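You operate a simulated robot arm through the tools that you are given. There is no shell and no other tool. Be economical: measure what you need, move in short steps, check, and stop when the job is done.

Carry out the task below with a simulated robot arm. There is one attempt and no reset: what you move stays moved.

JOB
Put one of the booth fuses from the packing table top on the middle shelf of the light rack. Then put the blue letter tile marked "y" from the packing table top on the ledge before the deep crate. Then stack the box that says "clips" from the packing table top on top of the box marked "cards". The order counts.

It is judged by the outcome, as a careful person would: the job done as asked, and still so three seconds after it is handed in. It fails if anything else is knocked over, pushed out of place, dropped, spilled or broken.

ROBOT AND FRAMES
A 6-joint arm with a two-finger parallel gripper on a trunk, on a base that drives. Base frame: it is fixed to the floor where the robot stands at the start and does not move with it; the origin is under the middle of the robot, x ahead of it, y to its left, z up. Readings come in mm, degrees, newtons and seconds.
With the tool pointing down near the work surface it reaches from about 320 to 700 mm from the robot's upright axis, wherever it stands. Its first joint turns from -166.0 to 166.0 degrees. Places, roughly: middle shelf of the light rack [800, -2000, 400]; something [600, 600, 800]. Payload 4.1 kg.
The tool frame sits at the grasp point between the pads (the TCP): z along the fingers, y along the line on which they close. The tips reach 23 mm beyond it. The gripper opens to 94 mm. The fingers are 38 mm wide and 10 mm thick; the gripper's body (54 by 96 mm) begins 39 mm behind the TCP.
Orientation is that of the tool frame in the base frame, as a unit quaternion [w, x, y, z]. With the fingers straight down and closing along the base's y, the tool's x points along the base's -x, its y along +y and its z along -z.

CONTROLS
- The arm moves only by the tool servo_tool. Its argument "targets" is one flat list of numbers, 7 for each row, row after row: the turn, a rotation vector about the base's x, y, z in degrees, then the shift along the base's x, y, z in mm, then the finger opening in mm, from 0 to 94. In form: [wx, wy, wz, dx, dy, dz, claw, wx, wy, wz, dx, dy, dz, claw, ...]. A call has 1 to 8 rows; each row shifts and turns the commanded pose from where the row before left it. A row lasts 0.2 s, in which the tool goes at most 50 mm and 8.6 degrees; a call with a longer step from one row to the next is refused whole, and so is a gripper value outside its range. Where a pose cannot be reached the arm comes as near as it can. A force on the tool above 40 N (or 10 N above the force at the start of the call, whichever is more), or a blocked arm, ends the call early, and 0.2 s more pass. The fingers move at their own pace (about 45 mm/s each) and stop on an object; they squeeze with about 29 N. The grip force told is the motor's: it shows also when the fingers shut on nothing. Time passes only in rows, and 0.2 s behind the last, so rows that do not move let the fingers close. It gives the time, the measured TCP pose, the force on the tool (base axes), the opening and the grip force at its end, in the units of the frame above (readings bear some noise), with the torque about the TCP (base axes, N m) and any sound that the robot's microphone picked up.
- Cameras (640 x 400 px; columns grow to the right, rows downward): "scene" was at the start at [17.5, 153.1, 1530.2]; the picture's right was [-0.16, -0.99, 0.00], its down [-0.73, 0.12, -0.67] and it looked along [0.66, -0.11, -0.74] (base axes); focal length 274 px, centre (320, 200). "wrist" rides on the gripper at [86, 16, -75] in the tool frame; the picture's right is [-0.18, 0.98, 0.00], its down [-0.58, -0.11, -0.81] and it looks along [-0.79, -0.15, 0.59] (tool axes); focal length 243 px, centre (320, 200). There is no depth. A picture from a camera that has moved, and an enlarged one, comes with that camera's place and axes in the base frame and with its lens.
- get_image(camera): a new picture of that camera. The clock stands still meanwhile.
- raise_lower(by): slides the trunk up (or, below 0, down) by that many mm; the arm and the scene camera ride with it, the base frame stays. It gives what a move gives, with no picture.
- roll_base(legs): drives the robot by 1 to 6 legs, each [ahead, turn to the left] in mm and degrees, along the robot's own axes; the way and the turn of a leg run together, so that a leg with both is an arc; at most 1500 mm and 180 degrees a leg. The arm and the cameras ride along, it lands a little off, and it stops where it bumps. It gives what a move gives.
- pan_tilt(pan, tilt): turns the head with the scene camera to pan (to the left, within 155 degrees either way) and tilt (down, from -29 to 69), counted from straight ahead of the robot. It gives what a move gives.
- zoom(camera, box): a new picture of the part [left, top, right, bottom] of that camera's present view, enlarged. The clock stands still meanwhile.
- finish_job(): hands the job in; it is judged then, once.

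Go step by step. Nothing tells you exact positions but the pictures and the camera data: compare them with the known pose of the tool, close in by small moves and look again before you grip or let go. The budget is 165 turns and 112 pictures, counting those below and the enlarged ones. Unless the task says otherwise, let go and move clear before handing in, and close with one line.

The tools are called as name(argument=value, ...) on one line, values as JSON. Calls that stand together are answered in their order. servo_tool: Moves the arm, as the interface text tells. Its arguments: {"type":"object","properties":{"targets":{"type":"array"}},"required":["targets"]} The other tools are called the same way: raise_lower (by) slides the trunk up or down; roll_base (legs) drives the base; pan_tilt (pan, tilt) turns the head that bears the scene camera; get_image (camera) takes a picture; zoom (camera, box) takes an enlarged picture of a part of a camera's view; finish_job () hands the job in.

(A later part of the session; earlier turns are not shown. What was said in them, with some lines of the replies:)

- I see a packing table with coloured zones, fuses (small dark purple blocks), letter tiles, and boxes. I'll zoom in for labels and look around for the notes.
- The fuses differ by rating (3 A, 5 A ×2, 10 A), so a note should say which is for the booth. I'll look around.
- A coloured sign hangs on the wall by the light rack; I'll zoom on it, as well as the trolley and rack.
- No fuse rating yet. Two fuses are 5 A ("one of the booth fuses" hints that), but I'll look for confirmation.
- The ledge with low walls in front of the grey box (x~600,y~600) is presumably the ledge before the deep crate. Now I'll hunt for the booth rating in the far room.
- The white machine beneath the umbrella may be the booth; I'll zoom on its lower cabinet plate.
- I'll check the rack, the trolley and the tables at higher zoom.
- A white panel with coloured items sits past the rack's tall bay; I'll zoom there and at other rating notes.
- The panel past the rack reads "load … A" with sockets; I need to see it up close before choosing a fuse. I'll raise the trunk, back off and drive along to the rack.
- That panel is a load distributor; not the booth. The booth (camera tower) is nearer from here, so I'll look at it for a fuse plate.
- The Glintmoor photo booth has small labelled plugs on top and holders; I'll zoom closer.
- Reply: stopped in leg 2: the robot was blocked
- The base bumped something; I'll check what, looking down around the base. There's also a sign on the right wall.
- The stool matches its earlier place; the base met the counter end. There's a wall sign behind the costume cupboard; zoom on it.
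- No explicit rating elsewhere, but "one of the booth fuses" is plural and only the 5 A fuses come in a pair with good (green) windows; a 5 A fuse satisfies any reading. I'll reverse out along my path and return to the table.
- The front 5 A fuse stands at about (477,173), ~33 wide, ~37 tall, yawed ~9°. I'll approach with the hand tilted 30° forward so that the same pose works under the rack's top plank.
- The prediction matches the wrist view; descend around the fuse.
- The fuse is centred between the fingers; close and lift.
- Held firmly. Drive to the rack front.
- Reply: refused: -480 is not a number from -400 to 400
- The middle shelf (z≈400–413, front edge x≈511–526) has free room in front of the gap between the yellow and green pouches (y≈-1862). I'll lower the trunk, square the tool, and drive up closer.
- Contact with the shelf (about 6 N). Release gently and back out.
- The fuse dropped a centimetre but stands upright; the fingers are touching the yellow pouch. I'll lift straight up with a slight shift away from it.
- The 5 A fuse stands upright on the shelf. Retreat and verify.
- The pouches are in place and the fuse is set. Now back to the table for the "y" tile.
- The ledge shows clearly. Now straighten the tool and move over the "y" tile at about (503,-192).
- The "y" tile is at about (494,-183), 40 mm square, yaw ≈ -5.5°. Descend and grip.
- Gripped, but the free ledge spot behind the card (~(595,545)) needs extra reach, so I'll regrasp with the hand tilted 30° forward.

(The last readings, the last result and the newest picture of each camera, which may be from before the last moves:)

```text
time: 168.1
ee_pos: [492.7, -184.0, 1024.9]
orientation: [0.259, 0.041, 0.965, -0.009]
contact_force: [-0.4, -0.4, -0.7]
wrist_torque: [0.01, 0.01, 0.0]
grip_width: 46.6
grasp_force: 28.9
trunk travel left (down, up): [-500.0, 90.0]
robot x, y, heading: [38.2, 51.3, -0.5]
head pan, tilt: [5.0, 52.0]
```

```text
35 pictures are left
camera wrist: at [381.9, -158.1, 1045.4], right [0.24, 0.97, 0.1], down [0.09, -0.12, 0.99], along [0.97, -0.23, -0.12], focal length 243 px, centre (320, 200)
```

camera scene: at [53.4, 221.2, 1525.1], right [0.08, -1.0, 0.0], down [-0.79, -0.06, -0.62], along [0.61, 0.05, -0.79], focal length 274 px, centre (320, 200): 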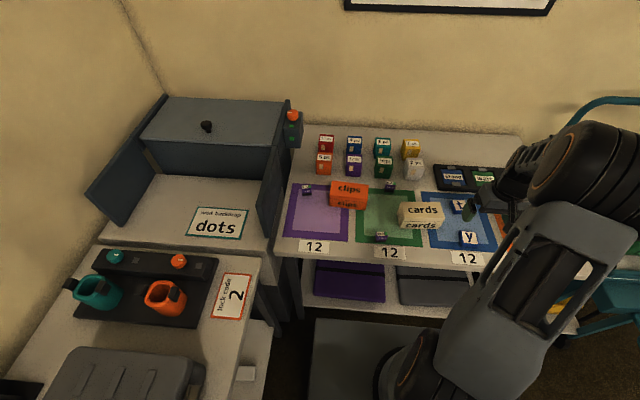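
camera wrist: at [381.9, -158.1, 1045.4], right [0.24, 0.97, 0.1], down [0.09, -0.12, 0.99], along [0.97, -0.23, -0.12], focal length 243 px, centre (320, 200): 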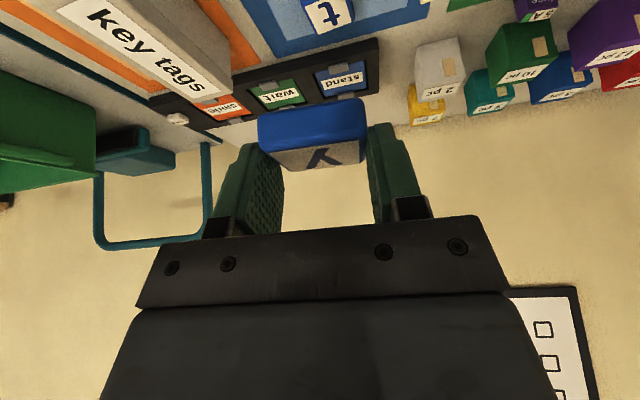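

servo_tool(targets=[0, 0, 0, 0, 48, 6, 30, 0, 0, 0, 0, 48, 6, 30, 0, 0, 0, 0, 48, 6, 30, 0, 0, 0, 0, 48, 6, 30, 0, 0, 0, 0, 48, 6, 30, 0, 0, 0, 0, 48, 6, 30, 0, 0, 1, 5, 48, 0, 30, 0, 0, 1, 5, 48, 0, 30])

servo_tool(targets=[0, 0, 1, 10, 48, 0, 30, 0, 0, 1, 10, 48, 0, 30, 0, 0, 1, 10, 48, 0, 30, 0, 0, 0, 15, 46, 0, 30, 0, 0, 0, 15, 46, 0, 30])

get_image(camera="scene")

get_image(camera="wrist")

```text
time: 169.9
ee_pos: [506.9, 201.5, 1062.0]
orientation: [0.261, 0.024, 0.965, -0.005]
contact_force: [-1.1, 0.3, 0.0]
wrist_torque: [0.0, -0.02, 0.01]
grip_width: 46.9
grasp_force: 29.3
trunk travel left (down, up): [-500.0, 90.0]
robot x, y, heading: [38.0, 48.8, -0.3]
head pan, tilt: [5.0, 52.0]
```

```text
time: 171.1
ee_pos: [564.9, 438.7, 1060.7]
orientation: [0.259, -0.001, 0.966, 0.001]
contact_force: [0.1, 0.0, 0.0]
wrist_torque: [0.02, 0.01, -0.03]
grip_width: 47.0
grasp_force: 28.7
trunk travel left (down, up): [-500.0, 90.0]
robot x, y, heading: [39.3, 48.6, -0.7]
head pan, tilt: [5.0, 52.0]
```

```text
34 pictures are left
camera scene: at [53.5, 222.0, 1524.9], right [0.08, -1.0, 0.0], down [-0.79, -0.06, -0.62], along [0.61, 0.05, -0.79], focal length 274 px, centre (320, 200)
```

scene: 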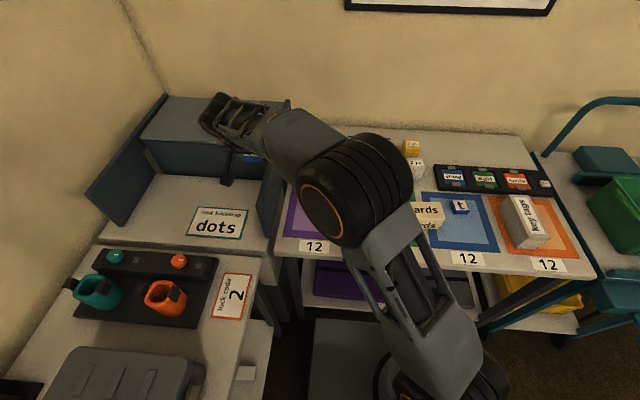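

```text
33 pictures are left
camera wrist: at [450.8, 455.5, 1082.2], right [0.16, 0.98, 0.09], down [0.1, -0.11, 0.99], along [0.98, -0.15, -0.12], focal length 243 px, centre (320, 200)
```

wrist: 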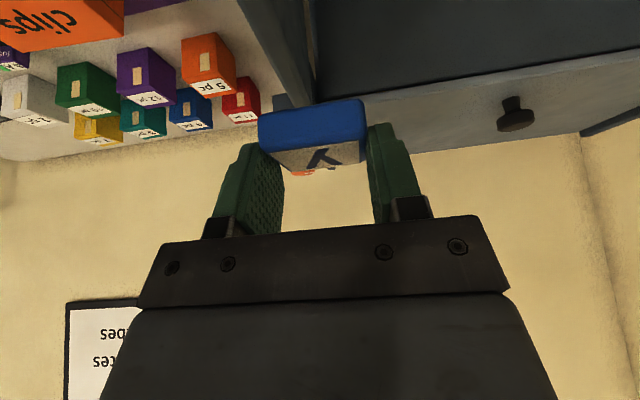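

servo_tool(targets=[0, 0, 0, 8, 40, 0, 30, 0, 0, 0, 8, 40, 0, 30, 0, 0, 0, 8, 30, -20, 30, 0, 0, 0, 0, 0, -30, 30])

get_image(camera="wrist")

zoom(camera="scene", box=[80, 80, 320, 260])

```text
time: 172.1
ee_pos: [587.0, 546.9, 1009.5]
orientation: [0.259, 0.0, 0.966, 0.002]
contact_force: [0.2, 0.1, -0.4]
wrist_torque: [0.02, -0.04, -0.01]
grip_width: 46.7
grasp_force: 28.6
trunk travel left (down, up): [-500.0, 90.0]
robot x, y, heading: [36.5, 50.9, -0.2]
head pan, tilt: [5.0, 52.0]
```

```text
32 pictures are left
camera wrist: at [472.8, 563.8, 1030.6], right [0.16, 0.98, 0.09], down [0.1, -0.11, 0.99], along [0.98, -0.15, -0.12], focal length 243 px, centre (320, 200)
```

wrist: 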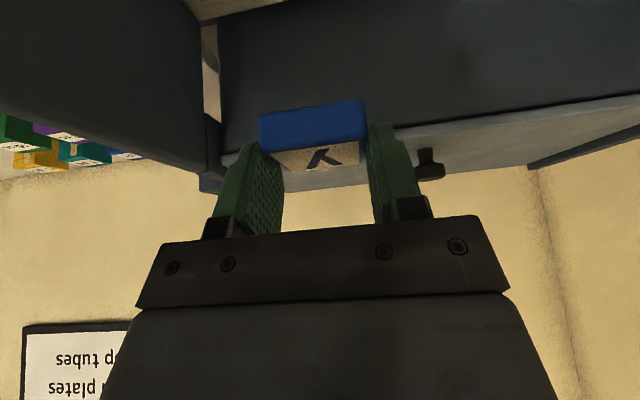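

```text
2.22 times, centred on (200, 170) of scene
camera zoom: at [53.5, 221.9, 1525.0], right [0.08, -1.0, 0.0], down [-0.79, -0.06, -0.62], along [0.61, 0.05, -0.79], focal length 610 px, centre (587, 267)
```

zoom: 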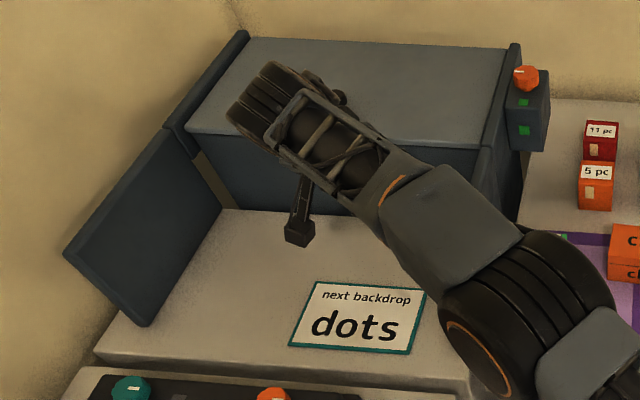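

The ledge spans y≈420–880 between its side panels; card back edge is x≈550. The tile goes down at about (592,550). Descend in stages.

servo_tool(targets=[0, 0, 0, 2, 2, -40, 30, 0, 0, 0, 2, 2, -40, 30, 0, 0, 0, 0, 0, -30, 30])

get_image(camera="wrist")

zoom(camera="scene", box=[80, 80, 320, 260])

```text
time: 172.9
ee_pos: [589.5, 551.1, 898.0]
orientation: [0.26, 0.0, 0.966, 0.002]
contact_force: [0.3, 1.0, 0.3]
wrist_torque: [0.01, 0.01, -0.03]
grip_width: 46.4
grasp_force: 29.1
trunk travel left (down, up): [-500.0, 90.0]
robot x, y, heading: [34.4, 49.4, -0.6]
head pan, tilt: [5.0, 52.0]
```

```text
30 pictures are left
camera wrist: at [475.6, 566.8, 919.6], right [0.16, 0.98, 0.1], down [0.1, -0.11, 0.99], along [0.98, -0.15, -0.12], focal length 243 px, centre (320, 200)
```

wrist: 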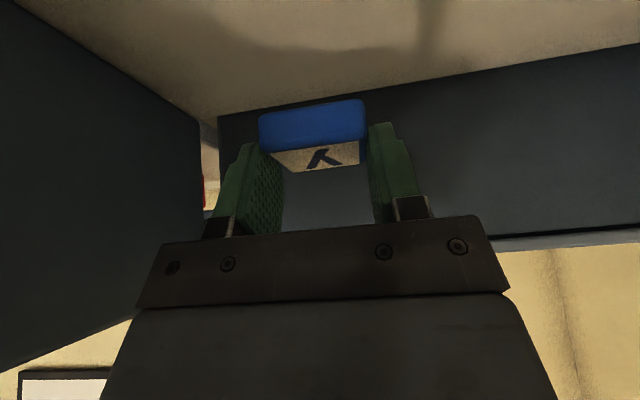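

```text
2.22 times, centred on (200, 170) of scene
camera zoom: at [53.4, 221.5, 1525.0], right [0.08, -1.0, 0.0], down [-0.79, -0.06, -0.62], along [0.61, 0.05, -0.79], focal length 610 px, centre (587, 267)
```

zoom: 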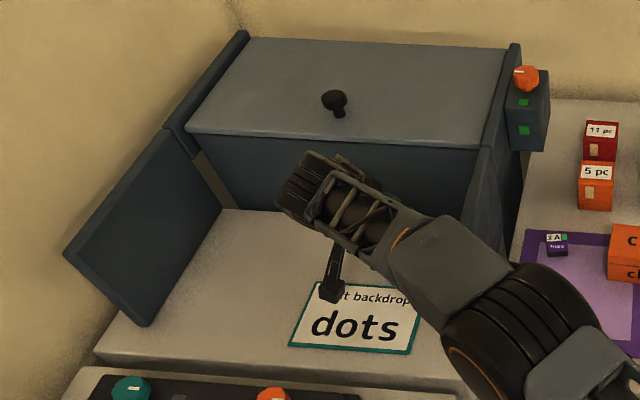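

servo_tool(targets=[0, 0, 0, 1, 0, -30, 30, 0, 0, 0, 0, 0, -22, 30, 0, 0, 0, 0, 0, -4, 30, 0, 0, 0, 0, 0, -4, 30])

get_image(camera="wrist")

```text
time: 173.9
ee_pos: [589.1, 551.0, 839.0]
orientation: [0.259, 0.0, 0.966, 0.002]
contact_force: [-0.6, -0.5, -0.5]
wrist_torque: [0.03, -0.01, -0.03]
grip_width: 46.8
grasp_force: 29.1
trunk travel left (down, up): [-500.0, 90.0]
robot x, y, heading: [38.4, 47.3, -0.5]
head pan, tilt: [5.0, 52.0]
```

```text
28 pictures are left
camera wrist: at [476.4, 567.4, 859.5], right [0.16, 0.98, 0.1], down [0.1, -0.11, 0.99], along [0.98, -0.15, -0.12], focal length 243 px, centre (320, 200)
```

wrist: 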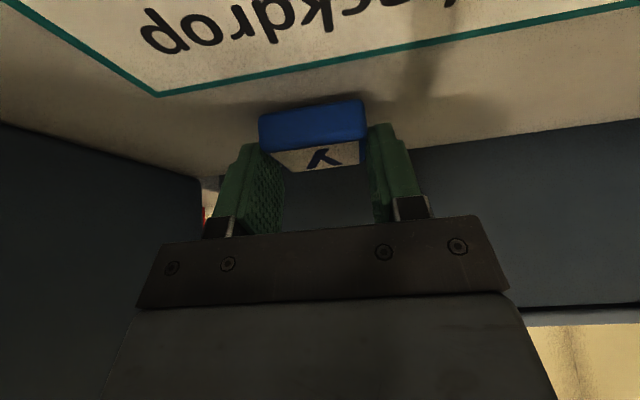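

The tile would sit right at the card's edge; shift 14 mm further back, then lower to contact.

servo_tool(targets=[0, 0, 0, 14, 0, 0, 30, 0, 0, 0, 0, 0, -3, 30, 0, 0, 0, 0, 0, -2, 30, 0, 0, 0, 0, 0, -1, 30])

```text
time: 174.9
ee_pos: [601.2, 547.1, 834.2]
orientation: [0.26, 0.001, 0.966, 0.001]
contact_force: [-0.3, -1.4, -0.6]
wrist_torque: [-0.01, 0.0, 0.02]
grip_width: 47.0
grasp_force: 29.0
out of reach, approached as far as the arm can: row 1
trunk travel left (down, up): [-500.0, 90.0]
robot x, y, heading: [36.9, 48.0, -0.4]
head pan, tilt: [5.0, 52.0]
```

servo_tool(targets=[0, 0, 0, -1, 0, -2, 30, 0, 0, 0, 0, 0, -2, 30])

get_image(camera="wrist")

```text
time: 175.5
ee_pos: [601.2, 547.5, 832.2]
orientation: [0.262, 0.0, 0.965, 0.003]
contact_force: [1.0, 0.9, 10.3]
wrist_torque: [-0.19, 0.13, 0.01]
grip_width: 46.7
grasp_force: 29.4
trunk travel left (down, up): [-500.0, 90.0]
robot x, y, heading: [40.5, 47.6, -0.1]
head pan, tilt: [5.0, 52.0]
```

```text
27 pictures are left
camera wrist: at [487.0, 563.5, 853.2], right [0.16, 0.98, 0.1], down [0.1, -0.12, 0.99], along [0.98, -0.15, -0.11], focal length 243 px, centre (320, 200)
```

wrist: 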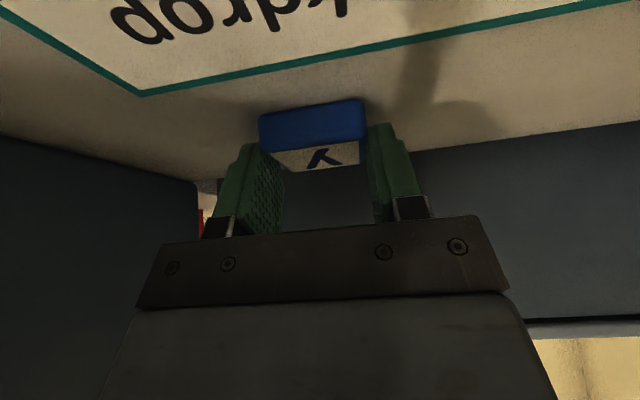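

Contact with the ledge (10 N at z=832). Release and lift away.

servo_tool(targets=[0, 0, 0, 0, 0, 0, 64, 0, 0, 0, 0, 0, 0, 64, 0, 0, 0, 0, 0, 10, 64, 0, 0, 0, 0, 0, 30, 64])

get_image(camera="wrist")

```text
time: 176.5
ee_pos: [602.1, 545.3, 868.2]
orientation: [0.258, 0.001, 0.966, 0.001]
contact_force: [0.2, -0.4, 0.4]
wrist_torque: [-0.06, -0.04, 0.03]
grip_width: 63.9
grasp_force: 0.0
trunk travel left (down, up): [-500.0, 90.0]
robot x, y, heading: [39.8, 45.8, -0.3]
head pan, tilt: [5.0, 52.0]
```

```text
26 pictures are left
camera wrist: at [488.0, 562.8, 889.8], right [0.16, 0.98, 0.09], down [0.1, -0.11, 0.99], along [0.98, -0.15, -0.12], focal length 243 px, centre (320, 200)
```

wrist: 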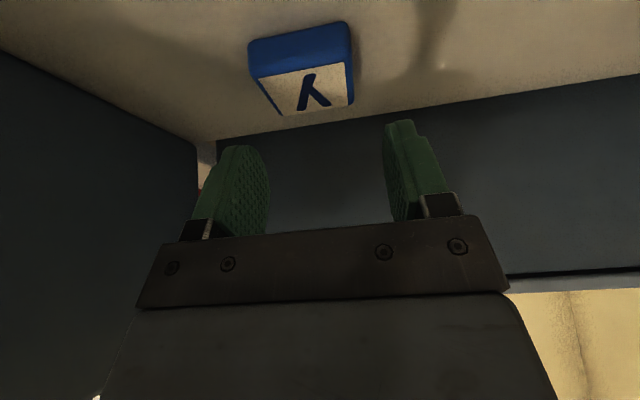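

The tile rests flat on the ledge. Now raise, return to vertical, and turn the hand ~86° to span the clips box's short side (~68 mm), box at about (622,174), top z≈848.

servo_tool(targets=[0, 0, 0, -5, 0, 40, 94, 0, 0, 0, -5, 0, 45, 94, 0, 0, 0, -10, 0, 45, 94, 0, 0, 0, -10, -5, 45, 94, 0, 7.5, 0, 0, -45, 10, 94, 0, 7.5, 0, 0, -48, 0, 94, 0, 7.5, 0, 0, -48, 0, 94, 0, 7.5, 0, 0, -48, 0, 94])

servo_tool(targets=[0, 0, 8.5, 5, -45, 0, 94, 0, 0, 8.5, 5, -45, 0, 94, 0, 0, 8.5, 5, -45, 0, 94, 0, 0, 8.5, 5, -40, 0, 94, 0, 0, 8.5, 5, 0, 0, 94, 0, 0, 8.5, 5, 0, 0, 94, 0, 0, 8.5, 5, 0, 0, 94, 0, 0, 8.5, 5, 0, -10, 94])

servo_tool(targets=[0, 0, 8.5, 0, 0, -10, 94, 0, 0, 8.5, 0, 0, -20, 94])

get_image(camera="scene")

get_image(camera="wrist")

```text
time: 178.3
ee_pos: [570.1, 354.7, 1055.3]
orientation: [-0.001, 0.0, 1.0, 0.002]
contact_force: [-0.3, -0.6, 0.5]
wrist_torque: [0.01, 0.04, 0.01]
grip_width: 94.2
grasp_force: 0.1
trunk travel left (down, up): [-500.0, 90.0]
robot x, y, heading: [39.7, 49.0, -0.5]
head pan, tilt: [5.0, 52.0]
```

```text
time: 180.1
ee_pos: [610.8, 177.1, 1044.4]
orientation: [0.0, -0.56, 0.828, 0.002]
contact_force: [0.9, -0.2, 0.3]
wrist_torque: [-0.04, -0.03, -0.01]
grip_width: 94.0
grasp_force: 0.0
trunk travel left (down, up): [-500.0, 90.0]
robot x, y, heading: [36.4, 47.6, -0.3]
head pan, tilt: [5.0, 52.0]
```

```text
time: 180.7
ee_pos: [609.9, 177.5, 1015.7]
orientation: [0.0, -0.676, 0.737, 0.002]
contact_force: [-0.6, -0.4, 0.2]
wrist_torque: [0.03, 0.02, 0.01]
grip_width: 94.1
grasp_force: 0.0
trunk travel left (down, up): [-500.0, 90.0]
robot x, y, heading: [35.4, 46.0, -0.7]
head pan, tilt: [5.0, 52.0]
```

```text
25 pictures are left
camera scene: at [53.4, 221.4, 1525.0], right [0.08, -1.0, 0.0], down [-0.79, -0.06, -0.62], along [0.61, 0.05, -0.79], focal length 274 px, centre (320, 200)
```

scene: 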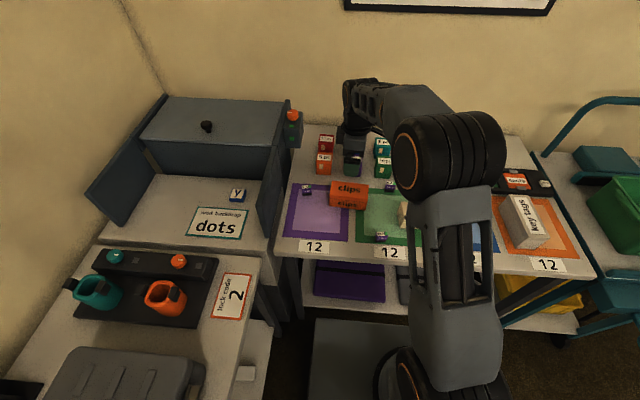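

```text
24 pictures are left
camera wrist: at [585.2, 93.3, 1089.9], right [-0.96, 0.27, 0.0], down [0.16, 0.57, 0.81], along [0.21, 0.78, -0.59], focal length 243 px, centre (320, 200)
```

wrist: 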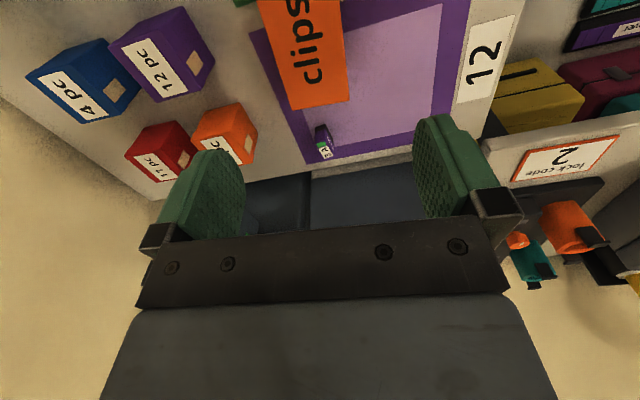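

servo_tool(targets=[0, 0, 0, 6, 0, -40, 94, 0, 0, 0, 5, 0, -45, 94, 0, 0, 0, 0, 0, -40, 94])

get_image(camera="wrist")

zoom(camera="scene", box=[280, 120, 440, 240])

```text
time: 181.5
ee_pos: [620.2, 177.8, 890.6]
orientation: [0.0, -0.676, 0.737, 0.002]
contact_force: [-0.3, -0.4, 0.6]
wrist_torque: [0.02, 0.02, -0.02]
grip_width: 93.9
grasp_force: 0.0
trunk travel left (down, up): [-500.0, 90.0]
robot x, y, heading: [37.0, 47.8, -0.5]
head pan, tilt: [5.0, 52.0]
```

```text
23 pictures are left
camera wrist: at [595.0, 94.9, 965.3], right [-0.96, 0.27, 0.0], down [0.16, 0.57, 0.81], along [0.22, 0.78, -0.59], focal length 243 px, centre (320, 200)
```

wrist: 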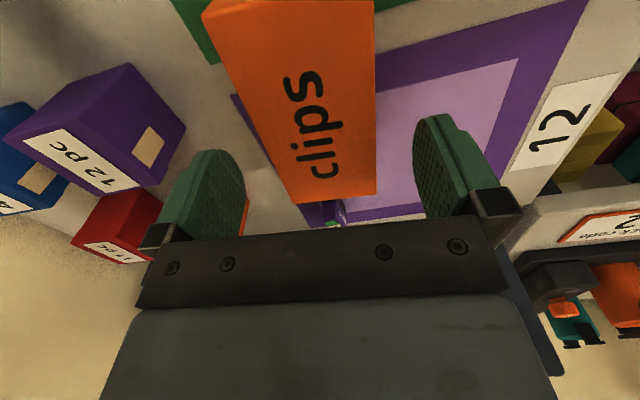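

```text
3.33 times, centred on (360, 180) of scene
camera zoom: at [53.4, 221.3, 1525.0], right [0.08, -1.0, 0.0], down [-0.79, -0.06, -0.62], along [0.61, 0.05, -0.79], focal length 914 px, centre (187, 267)
```

zoom: 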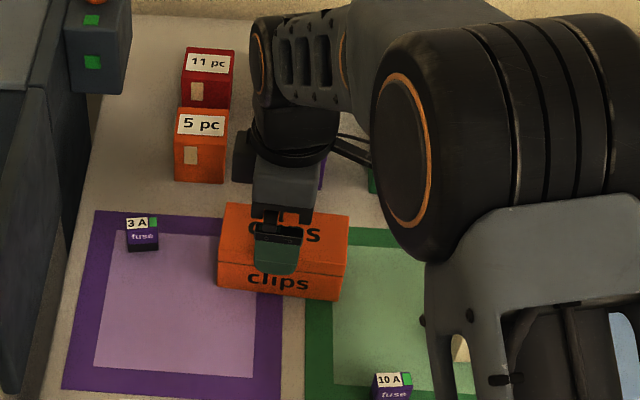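

Box centre lies at x≈620 between the fingers; descend and grip.

servo_tool(targets=[0, 0, 0, 0, 2, -25, 94, 0, 0, 0, 0, 2, -20, 94, 0, 0, 0, 0, 0, -13, 94])

servo_tool(targets=[0, 0, 0, 0, 0, 0, 50, 0, 0, 0, 0, 0, 0, 50, 0, 0, 0, 0, 0, 0, 50, 0, 0, 0, 0, 0, 0, 50])

```text
time: 182.3
ee_pos: [622.2, 182.5, 830.9]
orientation: [0.0, -0.676, 0.737, 0.002]
contact_force: [-0.1, 0.5, -0.3]
wrist_torque: [0.0, 0.01, -0.01]
grip_width: 94.1
grasp_force: 0.1
trunk travel left (down, up): [-500.0, 90.0]
robot x, y, heading: [35.3, 47.2, -0.3]
head pan, tilt: [5.0, 52.0]
```

```text
time: 183.3
ee_pos: [621.6, 181.7, 831.0]
orientation: [-0.001, -0.675, 0.738, 0.002]
contact_force: [-0.3, -0.6, 0.6]
wrist_torque: [0.01, -0.02, 0.01]
grip_width: 61.8
grasp_force: 29.0
trunk travel left (down, up): [-500.0, 90.0]
robot x, y, heading: [40.0, 46.8, -0.3]
head pan, tilt: [5.0, 52.0]
```

servo_tool(targets=[0, 0, 0, 0, 0, 10, 50, 0, 0, 0, 0, 0, 35, 50, 0, 0, 0, 0, 0, 40, 50, 0, 0, 0, 0, 0, 40, 50, 0, 0, 0, 0, 0, 0, 50])

zoom(camera="scene", box=[280, 120, 520, 270])

get_image(camera="wrist")

```text
time: 184.5
ee_pos: [621.7, 177.8, 960.8]
orientation: [-0.001, -0.675, 0.737, 0.002]
contact_force: [-0.4, -1.1, -1.1]
wrist_torque: [0.05, 0.02, 0.02]
grip_width: 61.6
grasp_force: 28.7
trunk travel left (down, up): [-500.0, 90.0]
robot x, y, heading: [38.6, 50.1, -0.4]
head pan, tilt: [5.0, 52.0]
```

```text
2.67 times, centred on (400, 195) of scene
camera zoom: at [53.3, 221.3, 1525.0], right [0.08, -1.0, 0.0], down [-0.79, -0.06, -0.62], along [0.61, 0.05, -0.79], focal length 732 px, centre (107, 213)
```

zoom: 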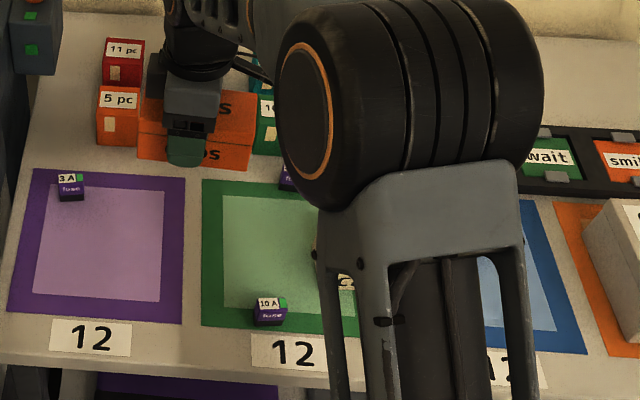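

```text
20 pictures are left
camera wrist: at [596.0, 94.4, 1035.5], right [-0.96, 0.27, 0.0], down [0.16, 0.57, 0.81], along [0.22, 0.78, -0.59], focal length 243 px, centre (320, 200)
```

wrist: 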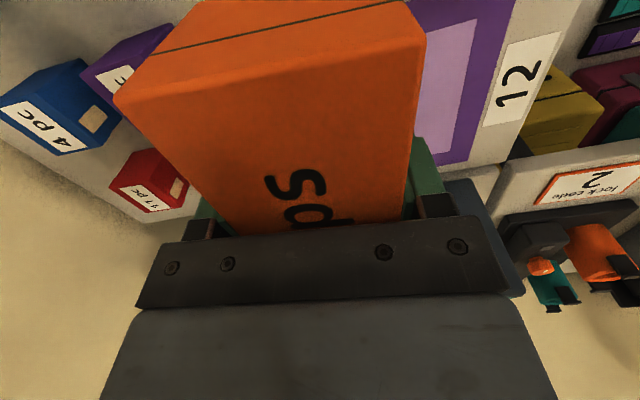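

Clips is held firmly. Cards centre is about (565,-53), yaw ≈ +2°. Carry clips above it and look.

servo_tool(targets=[0, 0, 1, -9, -38, 0, 50, 0, 0, 1, -9, -38, 0, 50, 0, 0, 1, -9, -38, 0, 50, 0, 0, 1, -10, -39, 0, 50, 0, 0, 1, -10, -39, 0, 50, 0, 0, 1, -10, -39, 0, 50, 0, 0, 0, 0, 0, 0, 50])

zoom(camera="scene", box=[320, 130, 480, 250])

get_image(camera="wrist")

```text
time: 186.1
ee_pos: [567.0, -50.2, 958.4]
orientation: [0.0, 0.714, -0.7, -0.002]
contact_force: [0.6, -0.6, -1.5]
wrist_torque: [0.02, 0.02, 0.03]
grip_width: 61.7
grasp_force: 28.9
trunk travel left (down, up): [-500.0, 90.0]
robot x, y, heading: [38.8, 46.7, -0.5]
head pan, tilt: [5.0, 52.0]
```

```text
3.33 times, centred on (400, 190) of scene
camera zoom: at [53.4, 220.9, 1525.0], right [0.08, -1.0, 0.0], down [-0.79, -0.06, -0.62], along [0.61, 0.05, -0.79], focal length 914 px, centre (53, 233)
```

zoom: 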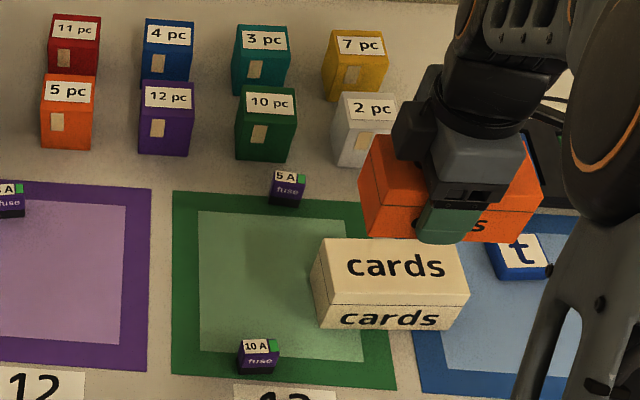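

```text
18 pictures are left
camera wrist: at [551.5, -136.5, 1032.8], right [-0.99, 0.17, 0.0], down [0.1, 0.58, 0.81], along [0.13, 0.8, -0.59], focal length 243 px, centre (320, 200)
```

wrist: 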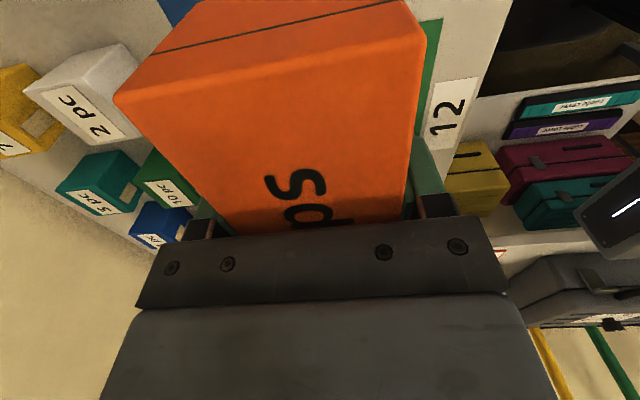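

Relative to the picture, clips needs shifting about -6 mm x and +10 mm y. I'll do that, lower partway, and compare again.

servo_tool(targets=[0, 0, 1, -3, 5, -20, 50, 0, 0, 1, -3, 4, -20, 50, 0, 0, 0, 0, 0, -10, 50, 0, 0, 0, 0, 0, 0, 50])

zoom(camera="scene", box=[370, 150, 470, 240])

```text
time: 187.1
ee_pos: [560.1, -39.5, 905.4]
orientation: [0.0, 0.726, -0.688, -0.002]
contact_force: [-0.1, -0.1, -1.5]
wrist_torque: [-0.02, 0.0, -0.01]
grip_width: 61.5
grasp_force: 28.4
trunk travel left (down, up): [-500.0, 90.0]
robot x, y, heading: [36.5, 50.9, -0.2]
head pan, tilt: [5.0, 52.0]
```

```text
4.44 times, centred on (420, 195) of scene
camera zoom: at [53.5, 221.1, 1525.0], right [0.08, -1.0, 0.0], down [-0.79, -0.06, -0.62], along [0.61, 0.05, -0.79], focal length 1219 px, centre (-124, 222)
```

zoom: 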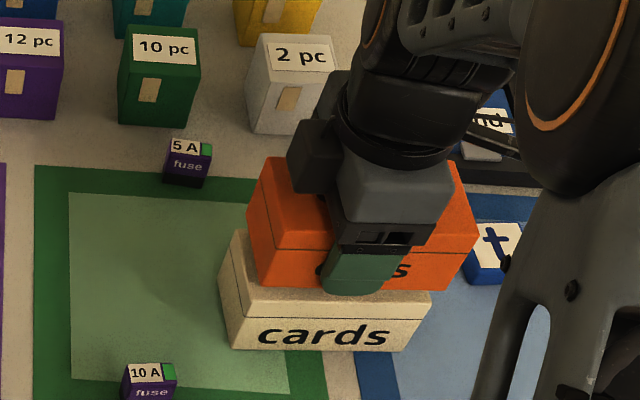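

servo_tool(targets=[0, 0, 1.5, 2, 5, -6, 50, 0, 0, 0, 0, 4, -7, 50, 0, 0, 0, 0, 0, 0, 50])

zoom(camera="scene", box=[370, 150, 470, 240])

```text
time: 187.9
ee_pos: [562.4, -31.1, 892.2]
orientation: [0.0, 0.734, -0.679, -0.002]
contact_force: [-0.1, 0.0, -1.6]
wrist_torque: [0.0, -0.01, 0.04]
grip_width: 61.7
grasp_force: 28.9
trunk travel left (down, up): [-500.0, 90.0]
robot x, y, heading: [40.7, 50.1, -0.6]
head pan, tilt: [5.0, 52.0]
```

```text
4.44 times, centred on (420, 195) of scene
camera zoom: at [53.5, 221.2, 1525.0], right [0.08, -1.0, 0.0], down [-0.79, -0.06, -0.62], along [0.61, 0.05, -0.79], focal length 1219 px, centre (-124, 222)
```

zoom: 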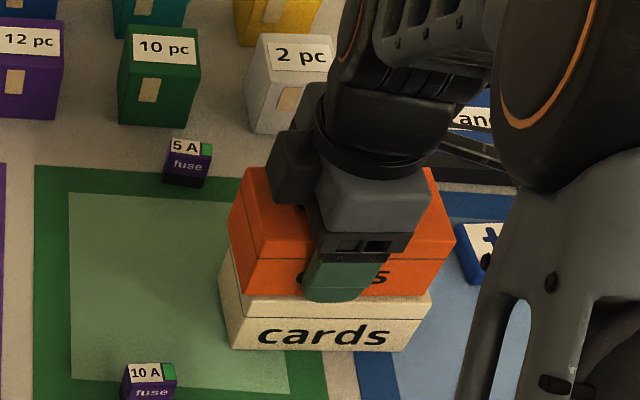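

Alignment is very good; lower to contact.

servo_tool(targets=[0, 0, 0, 2, 0, -6, 50, 0, 0, 0, 0, 0, -4, 50, 0, 0, 0, 0, 0, -2, 50])

servo_tool(targets=[0, 0, 0, 0, 0, -2, 50, 0, 0, 0, 0, 0, 0, 50])

```text
time: 188.8
ee_pos: [564.3, -30.7, 884.7]
orientation: [-0.001, 0.734, -0.68, 0.003]
contact_force: [-4.9, 0.0, 18.7]
wrist_torque: [0.33, 0.83, 0.02]
grip_width: 61.8
grasp_force: 28.6
trunk travel left (down, up): [-500.0, 90.0]
robot x, y, heading: [33.5, 46.7, -0.3]
head pan, tilt: [5.0, 52.0]
stopped in row 3: the force on the tool passed its limit (the readings are from after the stop); the commanded pose is now the measured one
```

```text
time: 189.4
ee_pos: [565.4, -31.5, 884.5]
orientation: [-0.002, 0.734, -0.68, 0.003]
contact_force: [-4.9, 0.0, 18.9]
wrist_torque: [0.37, 0.83, 0.03]
grip_width: 62.1
grasp_force: 29.0
trunk travel left (down, up): [-500.0, 90.0]
robot x, y, heading: [34.2, 49.4, -0.3]
head pan, tilt: [5.0, 52.0]
stopped in row 2: the force on the tool passed its limit (the readings are from after the stop); the commanded pose is now the measured one
```

zoom(camera="scene", box=[370, 150, 470, 240])

get_image(camera="wrist")

```text
4.44 times, centred on (420, 195) of scene
camera zoom: at [50.9, 221.6, 1524.7], right [0.08, -1.0, 0.0], down [-0.78, -0.06, -0.62], along [0.61, 0.05, -0.79], focal length 1219 px, centre (-124, 222)
```

zoom: 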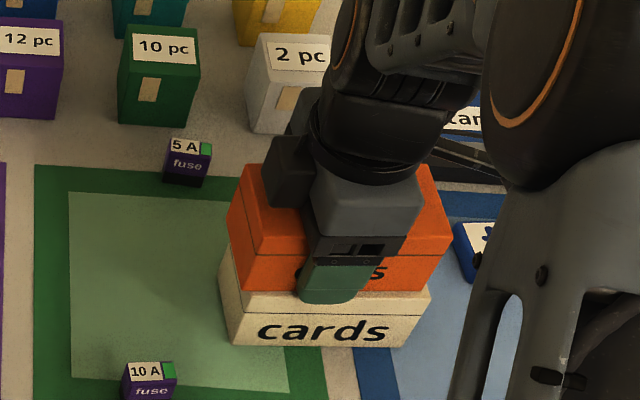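

```text
14 pictures are left
camera wrist: at [553.9, -117.7, 959.5], right [-0.99, 0.11, -0.01], down [0.06, 0.59, 0.81], along [0.09, 0.8, -0.59], focal length 243 px, centre (320, 200)
```

wrist: 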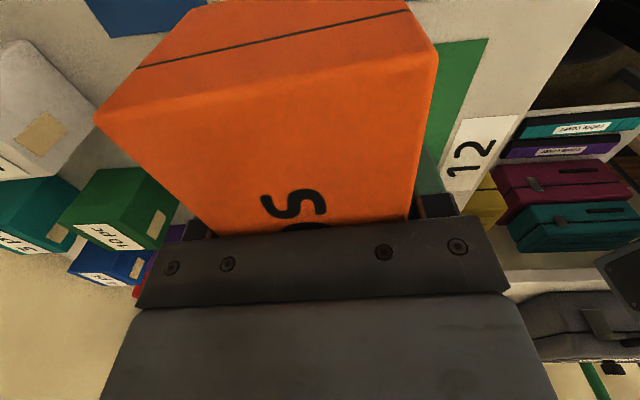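

The seam misled me on height, but contact at z≈884 matches clips' bottom on cards' top (~855). Clips sits ~7 mm too far back; lift slightly, shift -6 mm x, and set down.

servo_tool(targets=[0, 0, 0, 0, 0, 6, 50, 0, 0, 0, -6, 0, 0, 50, 0, 0, 0, 0, 0, 0, 50])

servo_tool(targets=[0, 0, 0, 0, 0, -3, 50, 0, 0, 0, 0, 0, -1.5, 50, 0, 0, 0, 0, 0, 0, 50])

```text
time: 190.2
ee_pos: [559.6, -32.2, 889.4]
orientation: [-0.001, 0.734, -0.679, 0.002]
contact_force: [0.3, -0.1, -0.9]
wrist_torque: [0.0, 0.01, -0.03]
grip_width: 62.0
grasp_force: 29.0
trunk travel left (down, up): [-500.0, 90.0]
robot x, y, heading: [32.8, 44.4, -0.4]
head pan, tilt: [5.0, 52.0]
```

```text
time: 191.0
ee_pos: [560.0, -32.8, 885.9]
orientation: [-0.001, 0.734, -0.679, 0.002]
contact_force: [-0.2, -1.4, 2.5]
wrist_torque: [0.16, 0.18, 0.07]
grip_width: 61.8
grasp_force: 28.6
trunk travel left (down, up): [-500.0, 90.0]
robot x, y, heading: [39.7, 49.7, -0.4]
head pan, tilt: [5.0, 52.0]
```

Light contact. Release and rise.

servo_tool(targets=[0, 0, 0, 0, 0, -0.5, 50, 0, 0, 0, 0, 0, 0, 84, 0, 0, 0, 0, 0, 0, 84, 0, 0, 0, 0, 0, 0, 84])

servo_tool(targets=[0, 0, 0, 0, 0, 15, 84, 0, 0, 0, 0, 0, 30, 84, 0, 0, 0, 0, 0, 40, 84, 0, 0, 0, 0, 0, 45, 84, 0, 0, 0, 0, 0, 45, 84])

zoom(camera="scene", box=[320, 130, 480, 250])

```text
time: 192.0
ee_pos: [560.2, -32.5, 883.4]
orientation: [-0.001, 0.733, -0.68, 0.002]
contact_force: [0.1, 0.6, -0.4]
wrist_torque: [0.01, -0.01, 0.05]
grip_width: 84.0
grasp_force: 0.0
trunk travel left (down, up): [-500.0, 90.0]
robot x, y, heading: [36.3, 47.2, -0.3]
head pan, tilt: [5.0, 52.0]
```

```text
time: 193.2
ee_pos: [562.5, -31.7, 1057.6]
orientation: [-0.001, 0.734, -0.679, 0.002]
contact_force: [0.2, 0.0, 0.1]
wrist_torque: [0.0, 0.0, -0.02]
grip_width: 83.8
grasp_force: 0.1
trunk travel left (down, up): [-500.0, 90.0]
robot x, y, heading: [40.1, 49.4, -0.2]
head pan, tilt: [5.0, 52.0]
```

```text
3.33 times, centred on (400, 190) of scene
camera zoom: at [53.0, 221.2, 1525.0], right [0.08, -1.0, 0.0], down [-0.79, -0.06, -0.62], along [0.61, 0.05, -0.79], focal length 914 px, centre (53, 233)
```

zoom: 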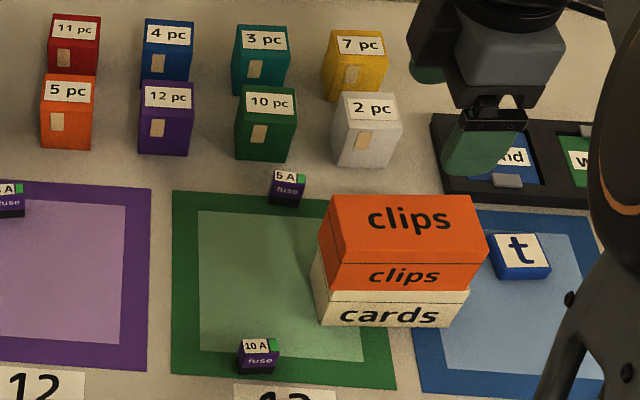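

Clips is stacked squarely on cards. One last look at the tile on the ledge.

zoom(camera="scene", box=[80, 80, 320, 260])

```text
2.22 times, centred on (200, 170) of scene
camera zoom: at [53.0, 221.2, 1525.0], right [0.08, -1.0, 0.0], down [-0.79, -0.06, -0.62], along [0.61, 0.05, -0.79], focal length 610 px, centre (587, 267)
```

zoom: 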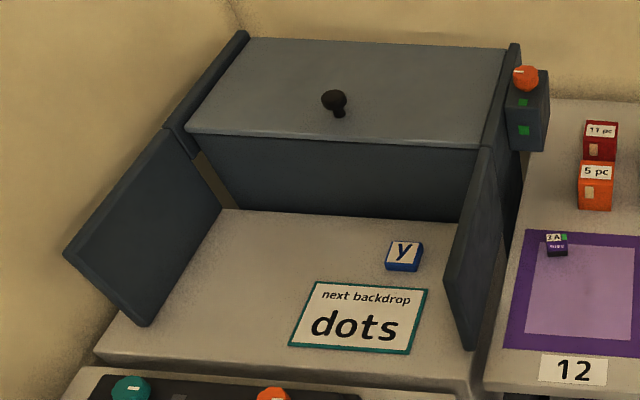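

All three goals are in place and the gripper is clear; handing in.

finish_job()

```text
The job is handed in.
```

I did all three steps in order and handed the job in. A 5 A fuse is on the middle shelf of the light rack, the blue "y" tile is on the ledge before the crate, and the "clips" box is stacked on "cards". I found no label saying which rating the booth takes, so I chose 5 A because it was the only rating with a pair on the table. The base bumped the counter once while I searched for a label. The fuse also dropped about a centimetre when I released it, and the fingers touched the yellow pouch beside it. The fuse landed upright, and nothing looked moved in later pictures.
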